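You operate a simulated robot arm through the tools that you are given. There is no shell and no other tool. Be economical: measure what you need, move in short steps, check, and stop when the job is done.

You are at the controls of a simulated robot arm. One attempt, no reset.

Task
Take the dark tin from the fridge worktop and put it on top of the tamper.

Only the result counts: the job must be done as asked and must still hold three seconds after the hand-in. Knocking over, shifting, dropping, spilling or breaking anything else fails it.

Robot
A 6-joint arm with a two-finger parallel gripper, fixed in place. Base frame: the origin is at the foot of the arm, x ahead of it, y to its left, z up; the work surface is at about z = 910. Units: mm, rad, N and s.
With the tool pointing down near the work surface it reaches from about 360 to 760 mm from the base axis. Its first joint turns from -1.152 to 1.152 rad. Payload 2.45 kg.
Tool frame: the origin (TCP) lies between the finger pads and is the grasp point; the fingertips stand 24 mm ahead of it; z points along the fingers, y is the line along which they close. Largest opening 68 mm; finger width 17, thickness 10; the body of the gripper, 40 by 70 mm, starts 41 mm behind the TCP.
Orientation is told as [roll, pitch, yaw] about the base's x, y, z axes, in that order, counted from this pose: with the fingers straight down and closing along the base's y, the tool's x points along the base's -x, its y along +y and its z along -z.

Tools
- The arm moves only by the tool jog_arm. Its argument "deltas" is text: rows parted by semicolons, each of 5 numbers parted by spaces: the shift along the tool's x, y, z in mm, then the turn about the tool's z in rad, then the gripper command, from -1 (shut) to 1 (fully open), values between in proportion. In form: dx dy dz yaw hand; .... A call has 1 to 10 rows; each row is the pose to reach, as a shift and turn from the pose commanded when the call began, along the tool's axes at that moment. Rows are played at 5 a second. More than 50 mm and 0.15 rad between two rows, or a gripper value outside its range, and nothing of the call is played. Where a pose cannot be reached the arm comes as near as it can. A force on the tool above 40 N (or 10 N above the force at the start of the call, whichever is more), or a blocked arm, ends the call early, and 0.2 s more pass. Each finger travels about 108 mm/s and halts on what it meets, pressing with about 31 N; the grip force reading is that of the motor and also rises with nothing between the fingers. The clock runs only during rows and for 0.2 s after the last one: add rows that repeat a pose to give the fingers time. It gives the time, the measured TCP pose, the force on the tool (base axes), the opening and the grip force at its end, in the units of the frame above (readings bear some noise).
- Cameras (640 x 400 px; columns grow to the right, rows downward): "scene" is fixed at [162, 407.4, 1477.8]; the picture's right is [-0.89, -0.45, 0.00], its down [-0.21, 0.41, -0.89] and it looks along [0.40, -0.79, -0.46] (base axes); focal length 348 px, centre (320, 200). "wrist" rides on the gripper at [84, 11, -75] in the tool frame; the picture's right is [-0.13, 0.99, 0.00], its down [-0.60, -0.08, -0.79] and it looks along [-0.79, -0.10, 0.61] (tool axes); focal length 251 px, centre (320, 200). There is no depth. A picture from a camera that has moved, and an enlarged one, comes with that camera's place and axes in the base frame and with its lens. The place of the scene camera against the robot may be out by one fixed shift of up to 18 mm in any direction.
- get_image(camera): a new picture of that camera. It takes no simulated time.
- enlarge(camera, box): a new picture of the part [left, top, right, bottom] of that camera's present view, enlarged. It takes no simulated time.
- finish_job(): hands the job in; it is judged then, once.

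Go step by step. Nothing tells you positions but the pictures and the camera data: compare them with the known pose of the tool, close in by small moves and look again before you grip or let go. The budget is 90 turns and 36 pictures, counting those below and the enlarged ones. Unless the task says otherwise, let go and move clear before handing in, and close with one line.

The tools are called after "Emit:" as name(argument=value, ...) on one line, values as JSON. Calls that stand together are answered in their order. jog_arm: Moves the arm, as the interface text tells. Its arguments: {"type":"object","properties":{"deltas":{"type":"string"}},"required":["deltas"]} The other tools are called the same way: get_image (camera) takes a picture; enlarge (camera, box) takes an enlarged picture of a part of a camera's view; finish_job () hands the job in.

At the start:

```text
time: 0.0
position: [402.8, -165.9, 1223.9]
orientation: [0.0, 0.0, -0.001]
force: [-0.9, 0.4, -0.1]
gripper_width: 68.2
grip_force: 0.0
```

scene: 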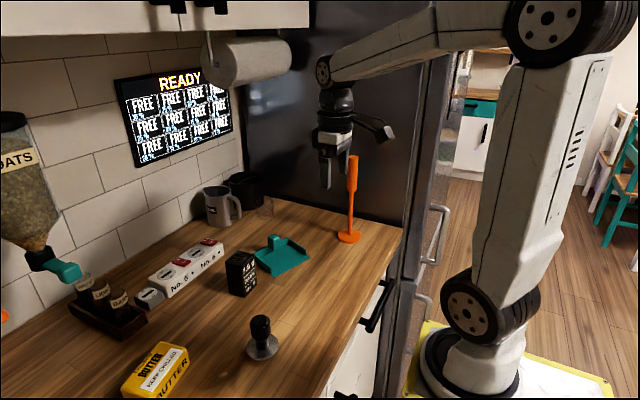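
wrist: 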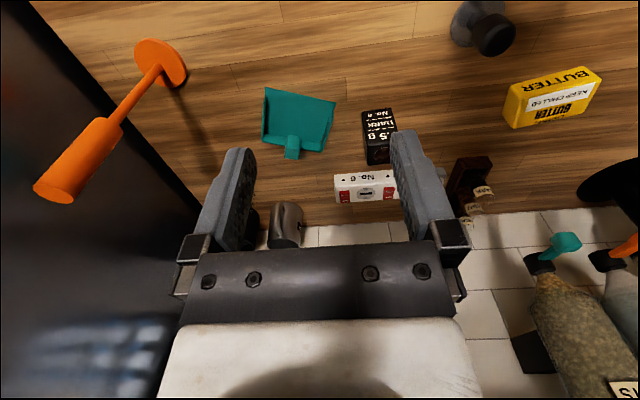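

I see a black box labelled "DARK", which is probably the tin, and a tamper with a black knob on a metal base. I'll enlarge both to check them.

Emit:
enlarge(camera="scene", box=[200, 220, 320, 370])

Emit:
enlarge(camera="wrist", box=[320, 0, 540, 220])

```text
2.67 times, centred on (260, 295) of scene
camera zoom: at [162.0, 407.4, 1477.8], right [-0.89, -0.45, 0.0], down [-0.21, 0.41, -0.89], along [0.4, -0.79, -0.46], focal length 927 px, centre (480, -53)
```

zoom: 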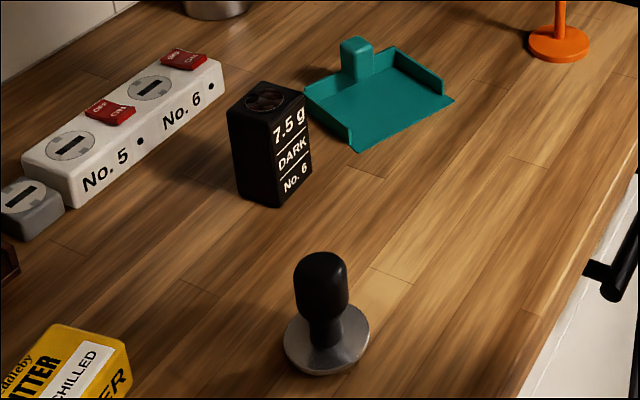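

```text
1.82 times, centred on (430, 110) of wrist
camera zoom: at [319.6, -154.7, 1298.3], right [0.13, 0.99, 0.0], down [0.6, -0.08, 0.79], along [0.79, -0.1, -0.61], focal length 457 px, centre (120, 364)
```

zoom: 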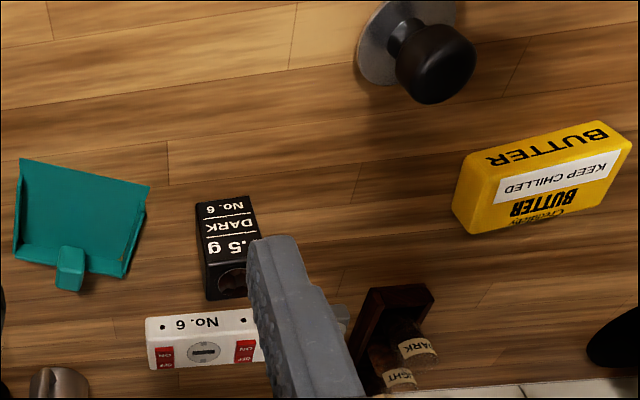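

The tin is near (605, -88) with its top at about z=1000, and the tamper is near (470, 43). I'll move closer above them for a better measurement.

Emit:
jog_arm(deltas="-17 18 23 0 1; -34 36 46 0 1; -51 54 69 0 1; -67 71 94 0 1; -67 71 94 0 1")

Emit:
get_image(camera="wrist")

```text
time: 1.2
position: [469.5, -93.0, 1130.9]
orientation: [0.001, 0.0, -0.002]
force: [0.5, 0.2, 0.4]
gripper_width: 67.9
grip_force: 0.1
```

```text
31 pictures are left
camera wrist: at [386.6, -82.8, 1204.9], right [0.13, 0.99, 0.0], down [0.6, -0.08, 0.79], along [0.79, -0.1, -0.61], focal length 251 px, centre (320, 200)
```

wrist: 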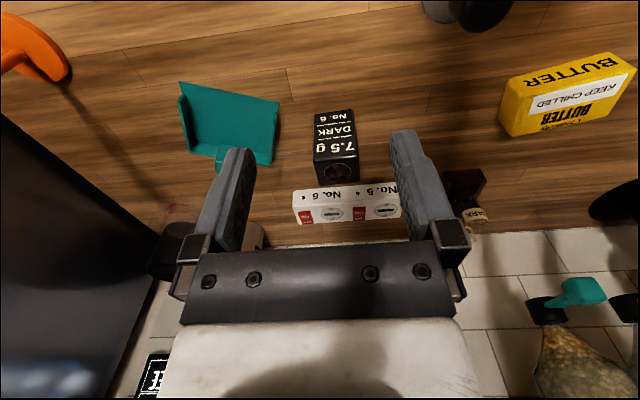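

The tin is now in view between the fingers. I'll enlarge it to get its yaw and size.

Emit:
enlarge(camera="wrist", box=[270, 90, 400, 200])

```text
3.64 times, centred on (335, 145) of wrist
camera zoom: at [386.6, -82.8, 1204.9], right [0.13, 0.99, 0.0], down [0.6, -0.08, 0.79], along [0.79, -0.1, -0.61], focal length 914 px, centre (266, 400)
```

zoom: 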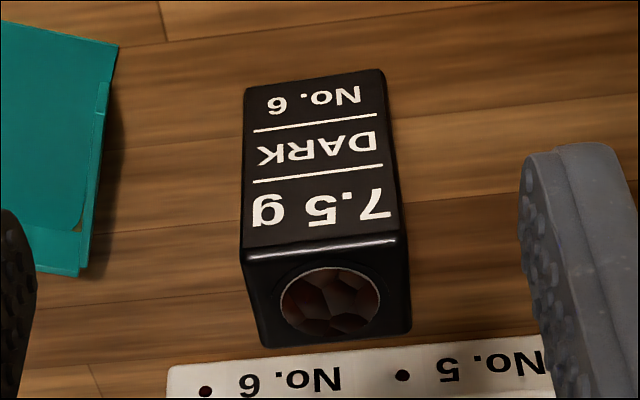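

The tin has its faces square to the base axes (yaw 0). Its footprint is about 45 x 50 mm, centred at (603, -89), with the top at z of about 998. Before gripping I'll look closely at the tamper.

Emit:
jog_arm(deltas="20 34 0 0 1; 40 68 0 0 1; 60 102 0 0 1; 80 135 0 0 1; 80 135 0 0 1")

Emit:
enlarge(camera="wrist", box=[240, 40, 400, 200])

```text
time: 2.4
position: [390.1, 43.2, 1128.5]
orientation: [0.0, 0.0, 0.0]
force: [0.2, -1.0, 0.7]
gripper_width: 67.9
grip_force: 0.1
```

```text
2.50 times, centred on (320, 120) of wrist
camera zoom: at [306.2, 53.5, 1202.5], right [0.13, 0.99, 0.0], down [0.6, -0.08, 0.79], along [0.79, -0.1, -0.61], focal length 629 px, centre (320, 400)
```

zoom: 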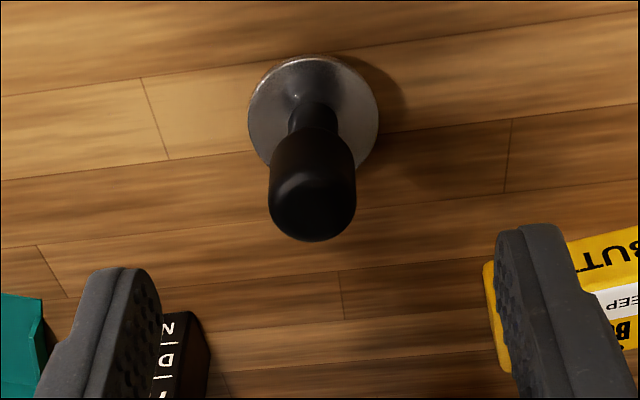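

The tamper stands upright with its axis near (460, 31) and its knob top at z of about 986. I'll zoom tightly on the knob to refine that.

Emit:
enlarge(camera="wrist", box=[285, 55, 350, 140])

Emit:
enlarge(camera="scene", box=[235, 305, 290, 365])

```text
4.71 times, centred on (318, 98) of wrist
camera zoom: at [306.2, 53.5, 1202.5], right [0.13, 0.99, 0.0], down [0.6, -0.08, 0.79], along [0.79, -0.1, -0.61], focal length 1183 px, centre (332, 682)
```

zoom: 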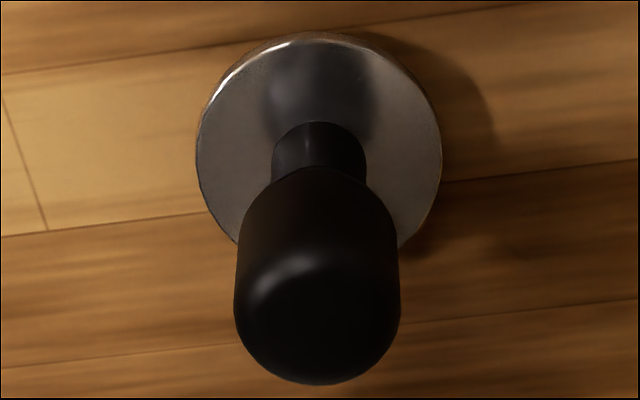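

```text
6.67 times, centred on (262, 335) of scene
camera zoom: at [162.0, 407.4, 1477.8], right [-0.89, -0.45, 0.0], down [-0.21, 0.41, -0.89], along [0.4, -0.79, -0.46], focal length 2319 px, centre (703, -700)
```

zoom: 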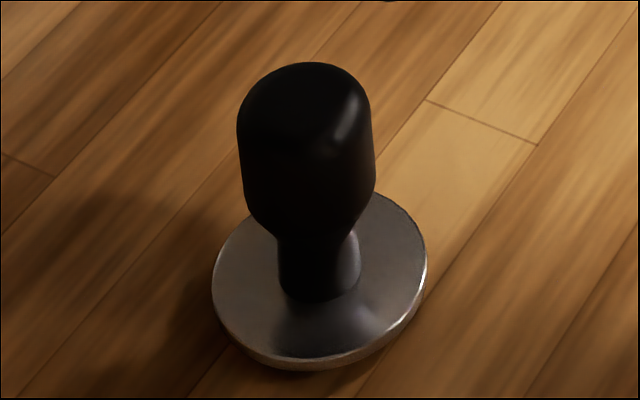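

The knob has a flat top, with its axis near (459, 31.5) and the top at z of about 988. Next I'll move above the tin.

Emit:
jog_arm(deltas="-36 -22 0 0 1; -72 -44 0 0 1; -108 -66 0 0 1; -144 -88 0 0 1; -180 -111 0 0 1; -213 -132 0 0 1; -213 -132 0 0 1; -213 -132 0 0 1")

Emit:
get_image(camera="wrist")

Emit:
get_image(camera="scene")

```text
time: 4.2
position: [598.8, -92.2, 1131.0]
orientation: [0.001, 0.0, 0.001]
force: [0.2, 0.0, 0.3]
gripper_width: 67.7
grip_force: 0.0
```

```text
26 pictures are left
camera wrist: at [516.2, -81.7, 1205.7], right [0.13, 0.99, 0.0], down [0.6, -0.08, 0.79], along [0.79, -0.1, -0.61], focal length 251 px, centre (320, 200)
```

wrist: 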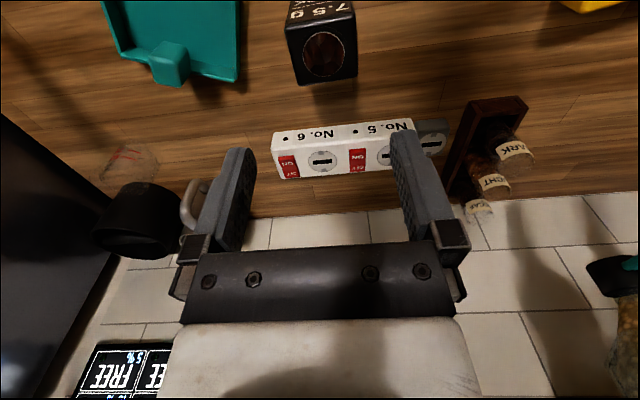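

```text
25 pictures are left
```

scene: 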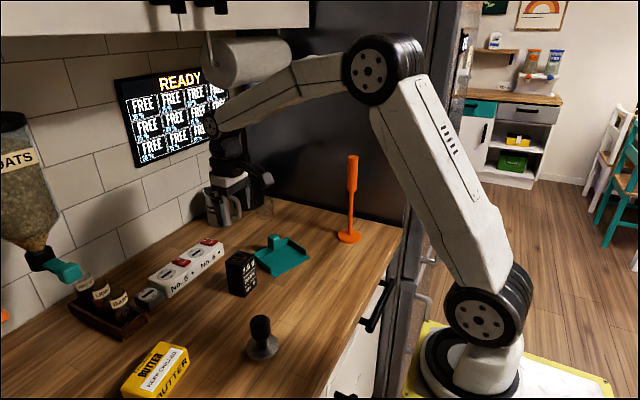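

The window puts the tin's centre at (603.7, -89.1), which confirms the earlier estimate. I'll fix the small offset and go down to just above the tin.

Emit:
jog_arm(deltas="-1 2.7 0 0 1; -1 2.7 35 0 1; -1 2.7 70 0 1; -1 2.7 98 0 1; -1 2.7 98 0 1; -1 2.7 98 0 1")

Emit:
get_image(camera="wrist")

Emit:
enlarge(camera="scene", box=[180, 170, 310, 310])

```text
time: 5.6
position: [605.0, -88.9, 1030.4]
orientation: [-0.002, 0.001, 0.0]
force: [-0.3, 0.1, -1.0]
gripper_width: 68.0
grip_force: 0.1
```

```text
24 pictures are left
camera wrist: at [521.5, -78.5, 1104.9], right [0.13, 0.99, 0.0], down [0.6, -0.08, 0.79], along [0.79, -0.1, -0.61], focal length 251 px, centre (320, 200)
```

wrist: 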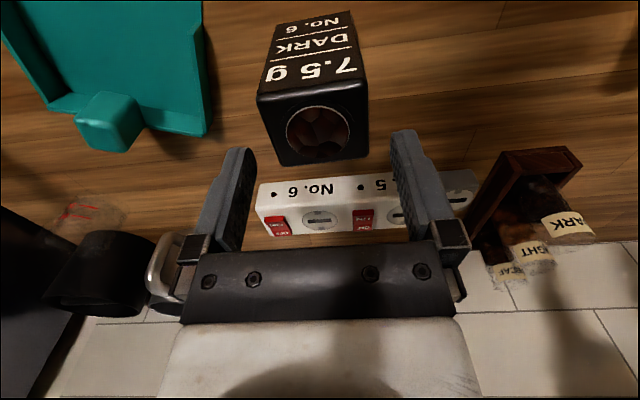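

```text
2.86 times, centred on (245, 240) of scene
camera zoom: at [162.0, 407.4, 1477.8], right [-0.89, -0.45, 0.0], down [-0.21, 0.41, -0.89], along [0.4, -0.79, -0.46], focal length 994 px, centre (534, 86)
```

zoom: 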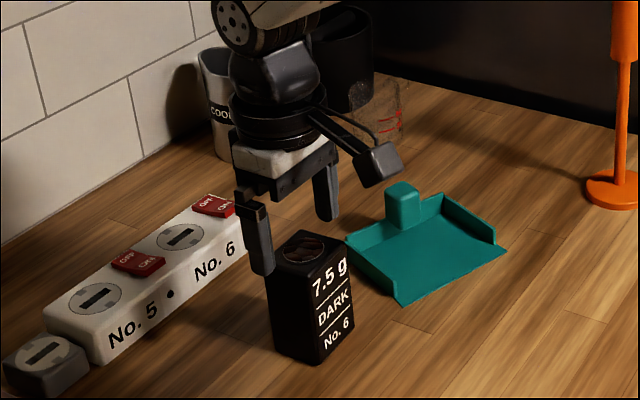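

The wrist view puts the tin at about (602, -89), directly under the fingers with roughly 9 mm of clearance each side. The scene view agrees once its fixed shift is allowed for. I'll descend around the tin with the gripper open.

Emit:
jog_arm(deltas="2.5 0 10 0 1; 2.5 0 25 0 1; 2.5 0 40 0 1; 2.5 0 50 0 1; 2.5 0 57 0 1; 2.5 0 57 0 1")

Emit:
get_image(camera="wrist")

Emit:
enlarge(camera="scene", box=[200, 190, 290, 310])

```text
time: 7.0
position: [600.4, -87.6, 974.1]
orientation: [0.001, 0.0, 0.001]
force: [0.3, 0.1, 0.0]
gripper_width: 68.4
grip_force: 0.1
```

```text
22 pictures are left
camera wrist: at [518.2, -77.3, 1048.8], right [0.13, 0.99, 0.0], down [0.6, -0.08, 0.79], along [0.79, -0.1, -0.61], focal length 251 px, centre (320, 200)
```

wrist: 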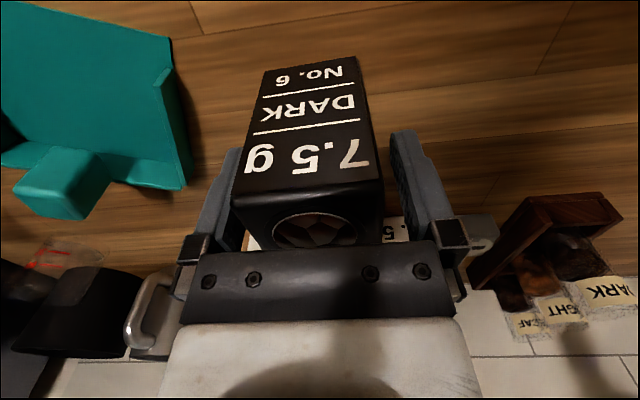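

```text
3.33 times, centred on (245, 250) of scene
camera zoom: at [162.0, 407.4, 1477.8], right [-0.89, -0.45, 0.0], down [-0.21, 0.41, -0.89], along [0.4, -0.79, -0.46], focal length 1159 px, centre (570, 33)
```

zoom: 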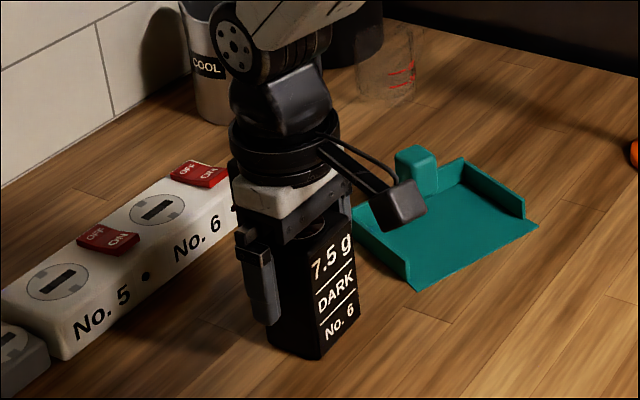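

The fingers straddle the tin at mid-to-upper height and are nearly centred. I'll close on it.

Emit:
jog_arm(deltas="0 -1.5 0 0 1; 0 -1.5 0 0 0.5; 0 -1.5 0 0 0; 0 -1.5 0 0 -0.5; 0 -1.5 0 0 -1; 0 -1.5 0 0 -1; 0 -1.5 0 0 -1")

Emit:
get_image(camera="wrist")

```text
time: 8.6
position: [602.0, -89.3, 973.9]
orientation: [0.0, 0.001, -0.001]
force: [-1.2, -0.1, 0.6]
gripper_width: 52.0
grip_force: 31.2
```

```text
20 pictures are left
camera wrist: at [518.1, -78.5, 1049.0], right [0.13, 0.99, 0.0], down [0.6, -0.08, 0.79], along [0.79, -0.1, -0.61], focal length 251 px, centre (320, 200)
```

wrist: 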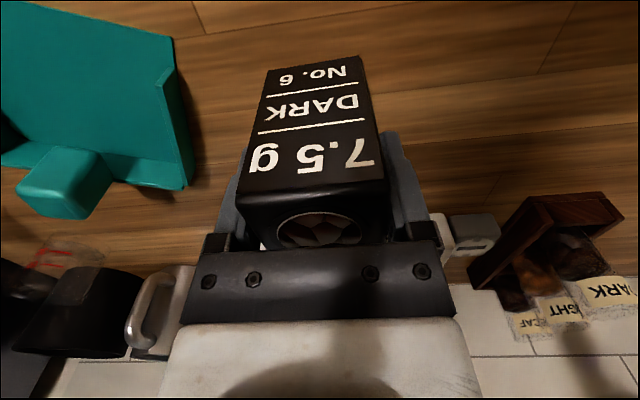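

The grip holds at 52 mm and 31 N. I'll lift the tin straight up.

Emit:
jog_arm(deltas="0 0 -10 0 -1; 0 0 -35 0 -1; 0 0 -65 0 -1; 0 0 -95 0 -1; 0 0 -130 0 -1; 0 0 -130 0 -1; 0 0 -130 0 -1")

Emit:
get_image(camera="wrist")

```text
time: 10.2
position: [601.9, -90.6, 1102.2]
orientation: [0.0, -0.001, 0.001]
force: [0.2, 1.1, -1.1]
gripper_width: 52.1
grip_force: 30.6
```

```text
19 pictures are left
camera wrist: at [518.0, -79.9, 1178.4], right [0.13, 0.99, 0.0], down [0.6, -0.08, 0.79], along [0.79, -0.1, -0.61], focal length 251 px, centre (320, 200)
```

wrist: 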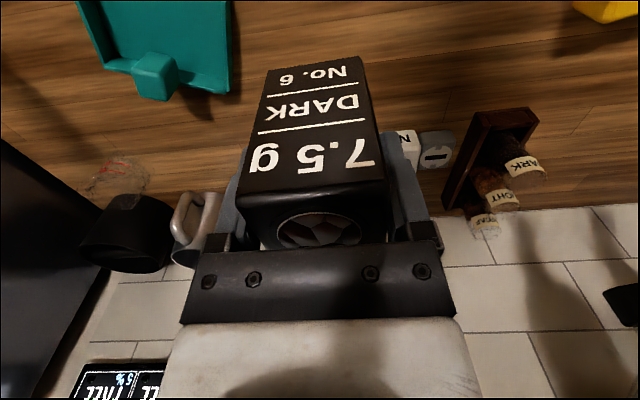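

The tin came up without slipping, and its base is at about z=1038. I'll carry it over the tamper.

Emit:
jog_arm(deltas="12 10 0 0 -1; 32 27 0 0 -1; 54 46 0 0 -1; 76 65 0 0 -1; 98 84 0 0 -1; 120 103 0 0 -1; 136 117 0 0 -1; 142 122 0 0 -1; 142 122 0 0 -1; 142 122 0 0 -1")

Emit:
get_image(camera="wrist")

Emit:
enlarge(camera="scene", box=[190, 215, 340, 375])

```text
time: 12.4
position: [461.9, 31.2, 1103.4]
orientation: [0.0, 0.0, 0.0]
force: [0.2, -0.5, -0.8]
gripper_width: 51.7
grip_force: 30.6
```

```text
18 pictures are left
camera wrist: at [377.2, 43.5, 1178.8], right [0.13, 0.99, 0.0], down [0.6, -0.08, 0.79], along [0.79, -0.1, -0.61], focal length 251 px, centre (320, 200)
```

wrist: 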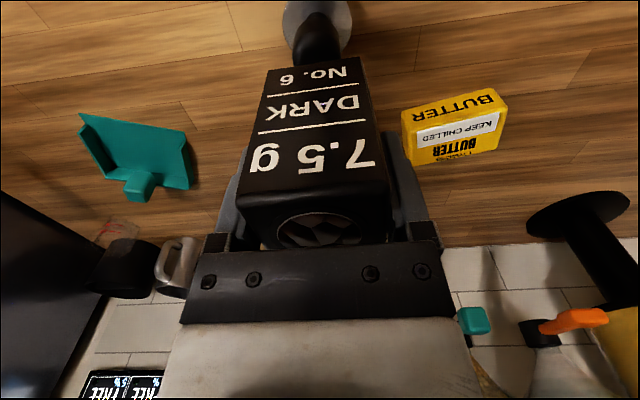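

```text
2.50 times, centred on (265, 295) of scene
camera zoom: at [162.0, 407.4, 1477.8], right [-0.89, -0.45, 0.0], down [-0.21, 0.41, -0.89], along [0.4, -0.79, -0.46], focal length 870 px, centre (458, -38)
```

zoom: 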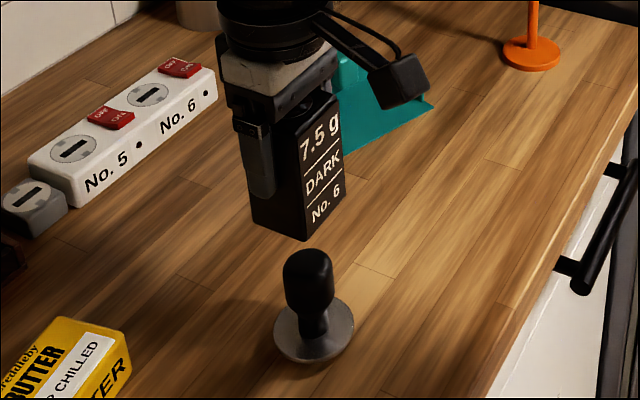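

The tin hangs nearly above the tamper, possibly a few mm off. I'll lower it to about 12 mm above the knob and measure again.

Emit:
jog_arm(deltas="0 0 12 0 -1; 0 0 24 0 -1; 0 0 36 0 -1; 0 0 36 0 -1; 0 0 36 0 -1")

Emit:
enlarge(camera="scene", box=[225, 255, 305, 375])

Emit:
enlarge(camera="wrist", box=[240, 0, 400, 100])

```text
time: 13.6
position: [461.4, 32.7, 1070.5]
orientation: [0.0, 0.0, 0.0]
force: [0.1, -0.5, -1.6]
gripper_width: 51.9
grip_force: 31.3
```

```text
3.33 times, centred on (265, 315) of scene
camera zoom: at [162.1, 407.4, 1477.8], right [-0.89, -0.45, 0.0], down [-0.21, 0.41, -0.89], along [0.4, -0.79, -0.46], focal length 1159 px, centre (503, -183)
```

zoom: 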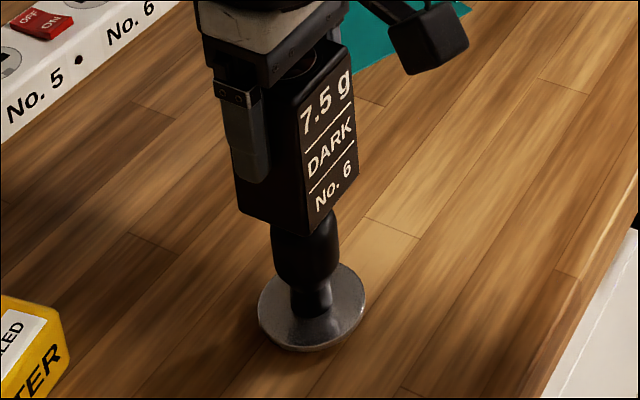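

```text
4.00 times, centred on (320, 50) of wrist
camera zoom: at [377.1, 42.5, 1144.6], right [0.13, 0.99, 0.0], down [0.6, -0.08, 0.79], along [0.79, -0.1, -0.61], focal length 1006 px, centre (320, 800)
```

zoom: 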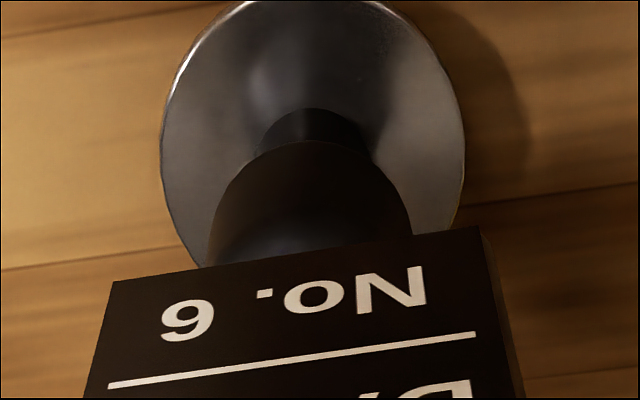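

The disc centre is at (457, 31.4) and the tin's base centre at about (461.8, 31), so the tin is about 4.5 mm too far in x. I'll correct that and lower it a little.

Emit:
jog_arm(deltas="4.5 0.5 0 0 -1; 4.5 0.5 3 0 -1; 4.5 0.5 6 0 -1; 4.5 0.5 8 0 -1; 4.5 0.5 8 0 -1; 4.5 0.5 8 0 -1")

Emit:
enlarge(camera="scene", box=[240, 290, 290, 365])

Emit:
enlarge(camera="wrist", box=[240, 0, 400, 100])

```text
time: 15.0
position: [454.0, 32.6, 1060.9]
orientation: [-0.001, 0.0, 0.001]
force: [-0.1, -0.3, -1.4]
gripper_width: 51.9
grip_force: 30.8
```

```text
5.33 times, centred on (265, 328) of scene
camera zoom: at [162.1, 407.4, 1477.8], right [-0.89, -0.45, 0.0], down [-0.21, 0.41, -0.89], along [0.4, -0.79, -0.46], focal length 1855 px, centre (613, -480)
```

zoom: 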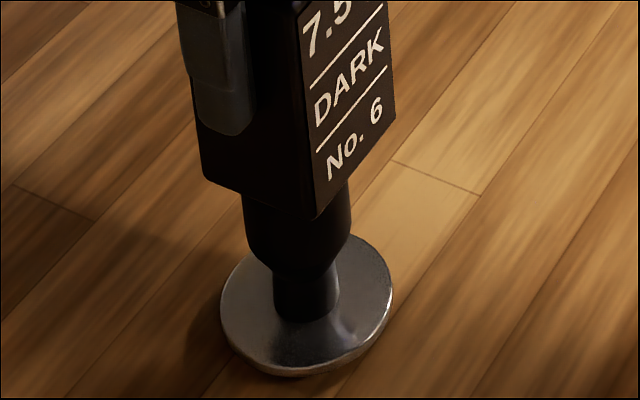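

```text
4.00 times, centred on (320, 50) of wrist
camera zoom: at [371.7, 43.8, 1136.0], right [0.13, 0.99, 0.0], down [0.6, -0.08, 0.79], along [0.79, -0.1, -0.61], focal length 1006 px, centre (320, 800)
```

zoom: 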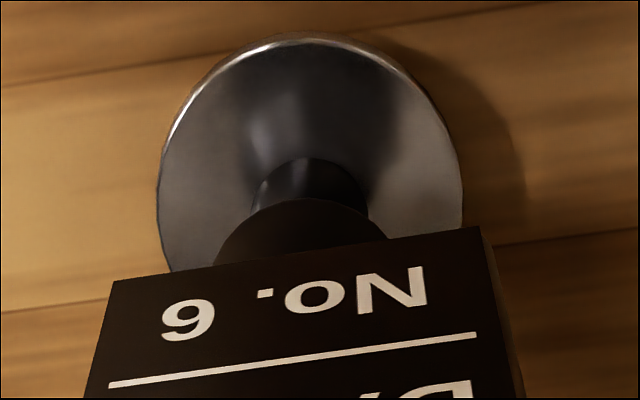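

The tin is now centred over the knob to within about 2 mm, and its base is a few mm above. I'll nudge 1 mm and lower gently, watching the force.

Emit:
jog_arm(deltas="1 -0.3 0 0 -1; 1 -0.3 1 0 -1; 1 -0.3 2 0 -1; 1 -0.3 3 0 -1; 1 -0.3 3 0 -1")

```text
time: 16.2
position: [453.4, 30.6, 1057.0]
orientation: [0.001, -0.001, 0.0]
force: [0.4, -0.9, -0.6]
gripper_width: 51.6
grip_force: 31.3
```

No contact yet, so I'll keep lowering.

Emit:
jog_arm(deltas="0 0 1 0 -1; 0 0 2 0 -1; 0 0 2 0 -1")

Emit:
enlarge(camera="wrist", box=[270, 30, 360, 80])

```text
time: 17.0
position: [453.9, 31.1, 1054.5]
orientation: [0.0, 0.0, -0.001]
force: [0.3, 0.1, -0.6]
gripper_width: 51.7
grip_force: 30.7
```

```text
7.11 times, centred on (315, 55) of wrist
camera zoom: at [370.1, 41.8, 1130.4], right [0.13, 0.99, 0.0], down [0.6, -0.08, 0.79], along [0.79, -0.1, -0.61], focal length 1788 px, centre (356, 1231)
```

zoom: 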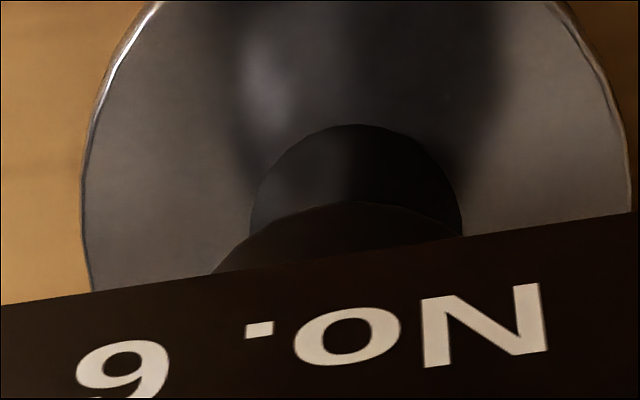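

Emit:
jog_arm(deltas="0 0 1 0 -1; 0 0 2 0 -1; 0 0 2 0 -1")

```text
time: 17.8
position: [452.7, 32.6, 1054.3]
orientation: [0.0, 0.001, -0.001]
force: [-0.8, 0.3, -0.3]
gripper_width: 51.8
grip_force: 31.0
```

Emit:
jog_arm(deltas="0 0 1 0 -1; 0 0 2 0 -1; 0 0 2 0 -1")

```text
time: 18.6
position: [453.4, 31.0, 1051.6]
orientation: [0.0, 0.0, 0.0]
force: [-3.2, -0.5, 9.1]
gripper_width: 51.8
grip_force: 30.5
```

The tin has touched the knob, with about 9 N upward at a base height of z≈987. I'll ease off 0.5 mm and check alignment before releasing.

Emit:
jog_arm(deltas="0 0 -0.5 0 -1; 0 0 -0.5 0 -1")

Emit:
enlarge(camera="scene", box=[225, 255, 305, 375])

Emit:
enlarge(camera="wrist", box=[240, 0, 400, 100])

```text
time: 19.2
position: [454.4, 32.6, 1053.6]
orientation: [0.001, -0.001, 0.0]
force: [-0.8, 0.9, -1.1]
gripper_width: 51.9
grip_force: 31.0
```

```text
3.33 times, centred on (265, 315) of scene
camera zoom: at [162.1, 407.4, 1477.8], right [-0.89, -0.45, 0.0], down [-0.21, 0.41, -0.89], along [0.4, -0.79, -0.46], focal length 1159 px, centre (503, -183)
```

zoom: 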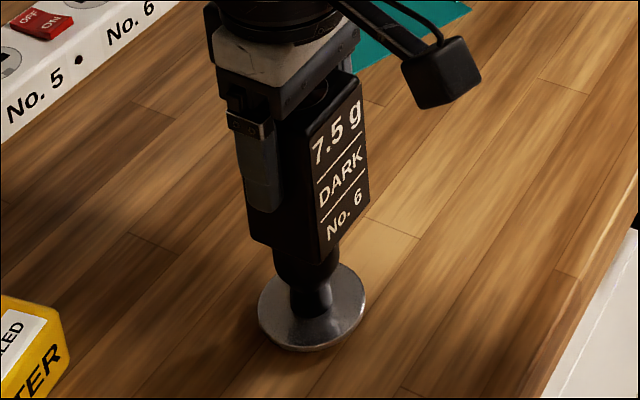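

```text
4.00 times, centred on (320, 50) of wrist
camera zoom: at [371.2, 42.7, 1127.4], right [0.13, 0.99, 0.0], down [0.6, -0.08, 0.79], along [0.79, -0.1, -0.61], focal length 1006 px, centre (320, 800)
```

zoom: 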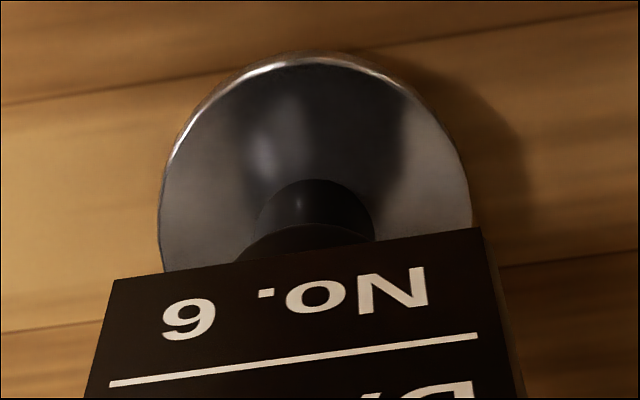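

The tin's base centre (456.1, 31.4) matches the tamper axis (455.0, 31.6). I'll lower that last 0.5 mm to seat it and open slowly.

Emit:
jog_arm(deltas="0 0 0.4 0 -1; 0 0 0.4 0 -1; 0 0 0.4 0 0.5; 0 0 0.4 0 0.58; 0 0 0.4 0 0.66; 0 0 0.4 0 0.8; 0 0 0.4 0 1; 0 0 0.4 0 1")

Emit:
enlarge(camera="scene", box=[225, 255, 305, 375])

Emit:
get_image(camera="wrist")

```text
time: 21.0
position: [454.7, 32.7, 1053.2]
orientation: [0.002, 0.001, 0.0]
force: [0.1, -0.4, -1.0]
gripper_width: 68.2
grip_force: 0.0
```

```text
3.33 times, centred on (265, 315) of scene
camera zoom: at [162.0, 407.4, 1477.8], right [-0.89, -0.45, 0.0], down [-0.21, 0.41, -0.89], along [0.4, -0.79, -0.46], focal length 1159 px, centre (503, -183)
```

zoom: 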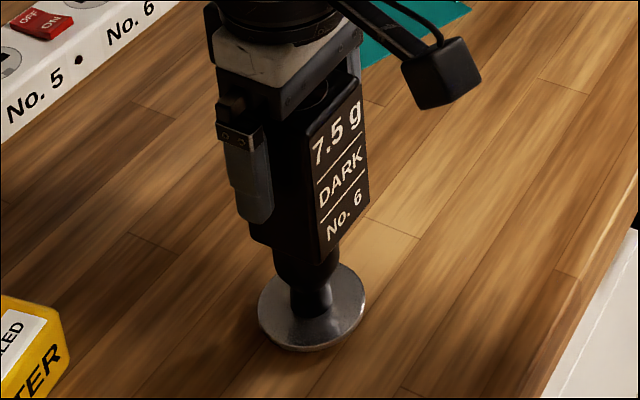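

```text
8 pictures are left
camera wrist: at [371.3, 42.6, 1126.9], right [0.13, 0.99, 0.0], down [0.6, -0.08, 0.79], along [0.79, -0.1, -0.61], focal length 251 px, centre (320, 200)
```

wrist: 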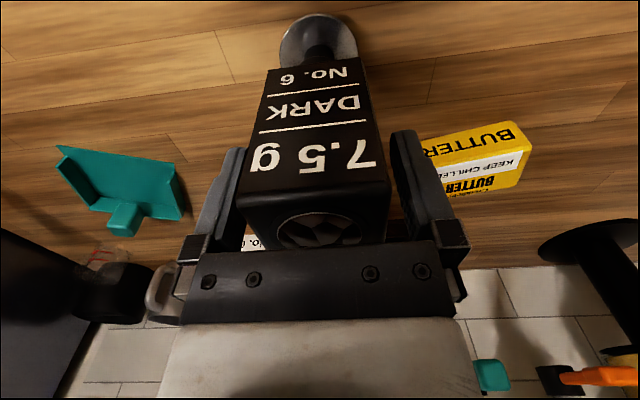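

The tin is standing upright on the tamper with both fingers clear. I'll rise straight up.

Emit:
jog_arm(deltas="0 0 -5 0 1; 0 0 -15 0 1; 0 0 -35 0 1; 0 0 -60 0 1; 0 0 -95 0 1; 0 0 -130 0 1; 0 0 -130 0 1; 0 0 -130 0 1; 0 0 -130 0 1; 0 0 -130 0 1")

Emit:
get_image(camera="scene")

```text
time: 23.2
position: [454.5, 27.2, 1179.9]
orientation: [0.002, 0.0, 0.002]
force: [-0.5, 0.1, -0.8]
gripper_width: 67.9
grip_force: 0.1
```

```text
7 pictures are left
```

scene: 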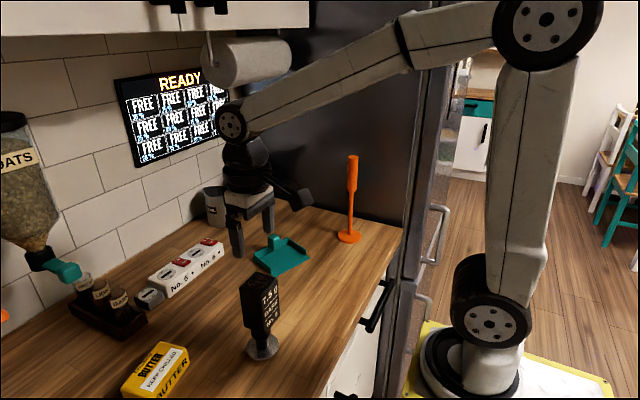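

The tin stands upright on the tamper, the arm is clear and nothing else has moved, so I'm handing in.

Emit:
finish_job()

```text
The job is handed in.
```

The dark tin is standing upright on top of the tamper, the gripper is open and clear of it, and the job is handed in.
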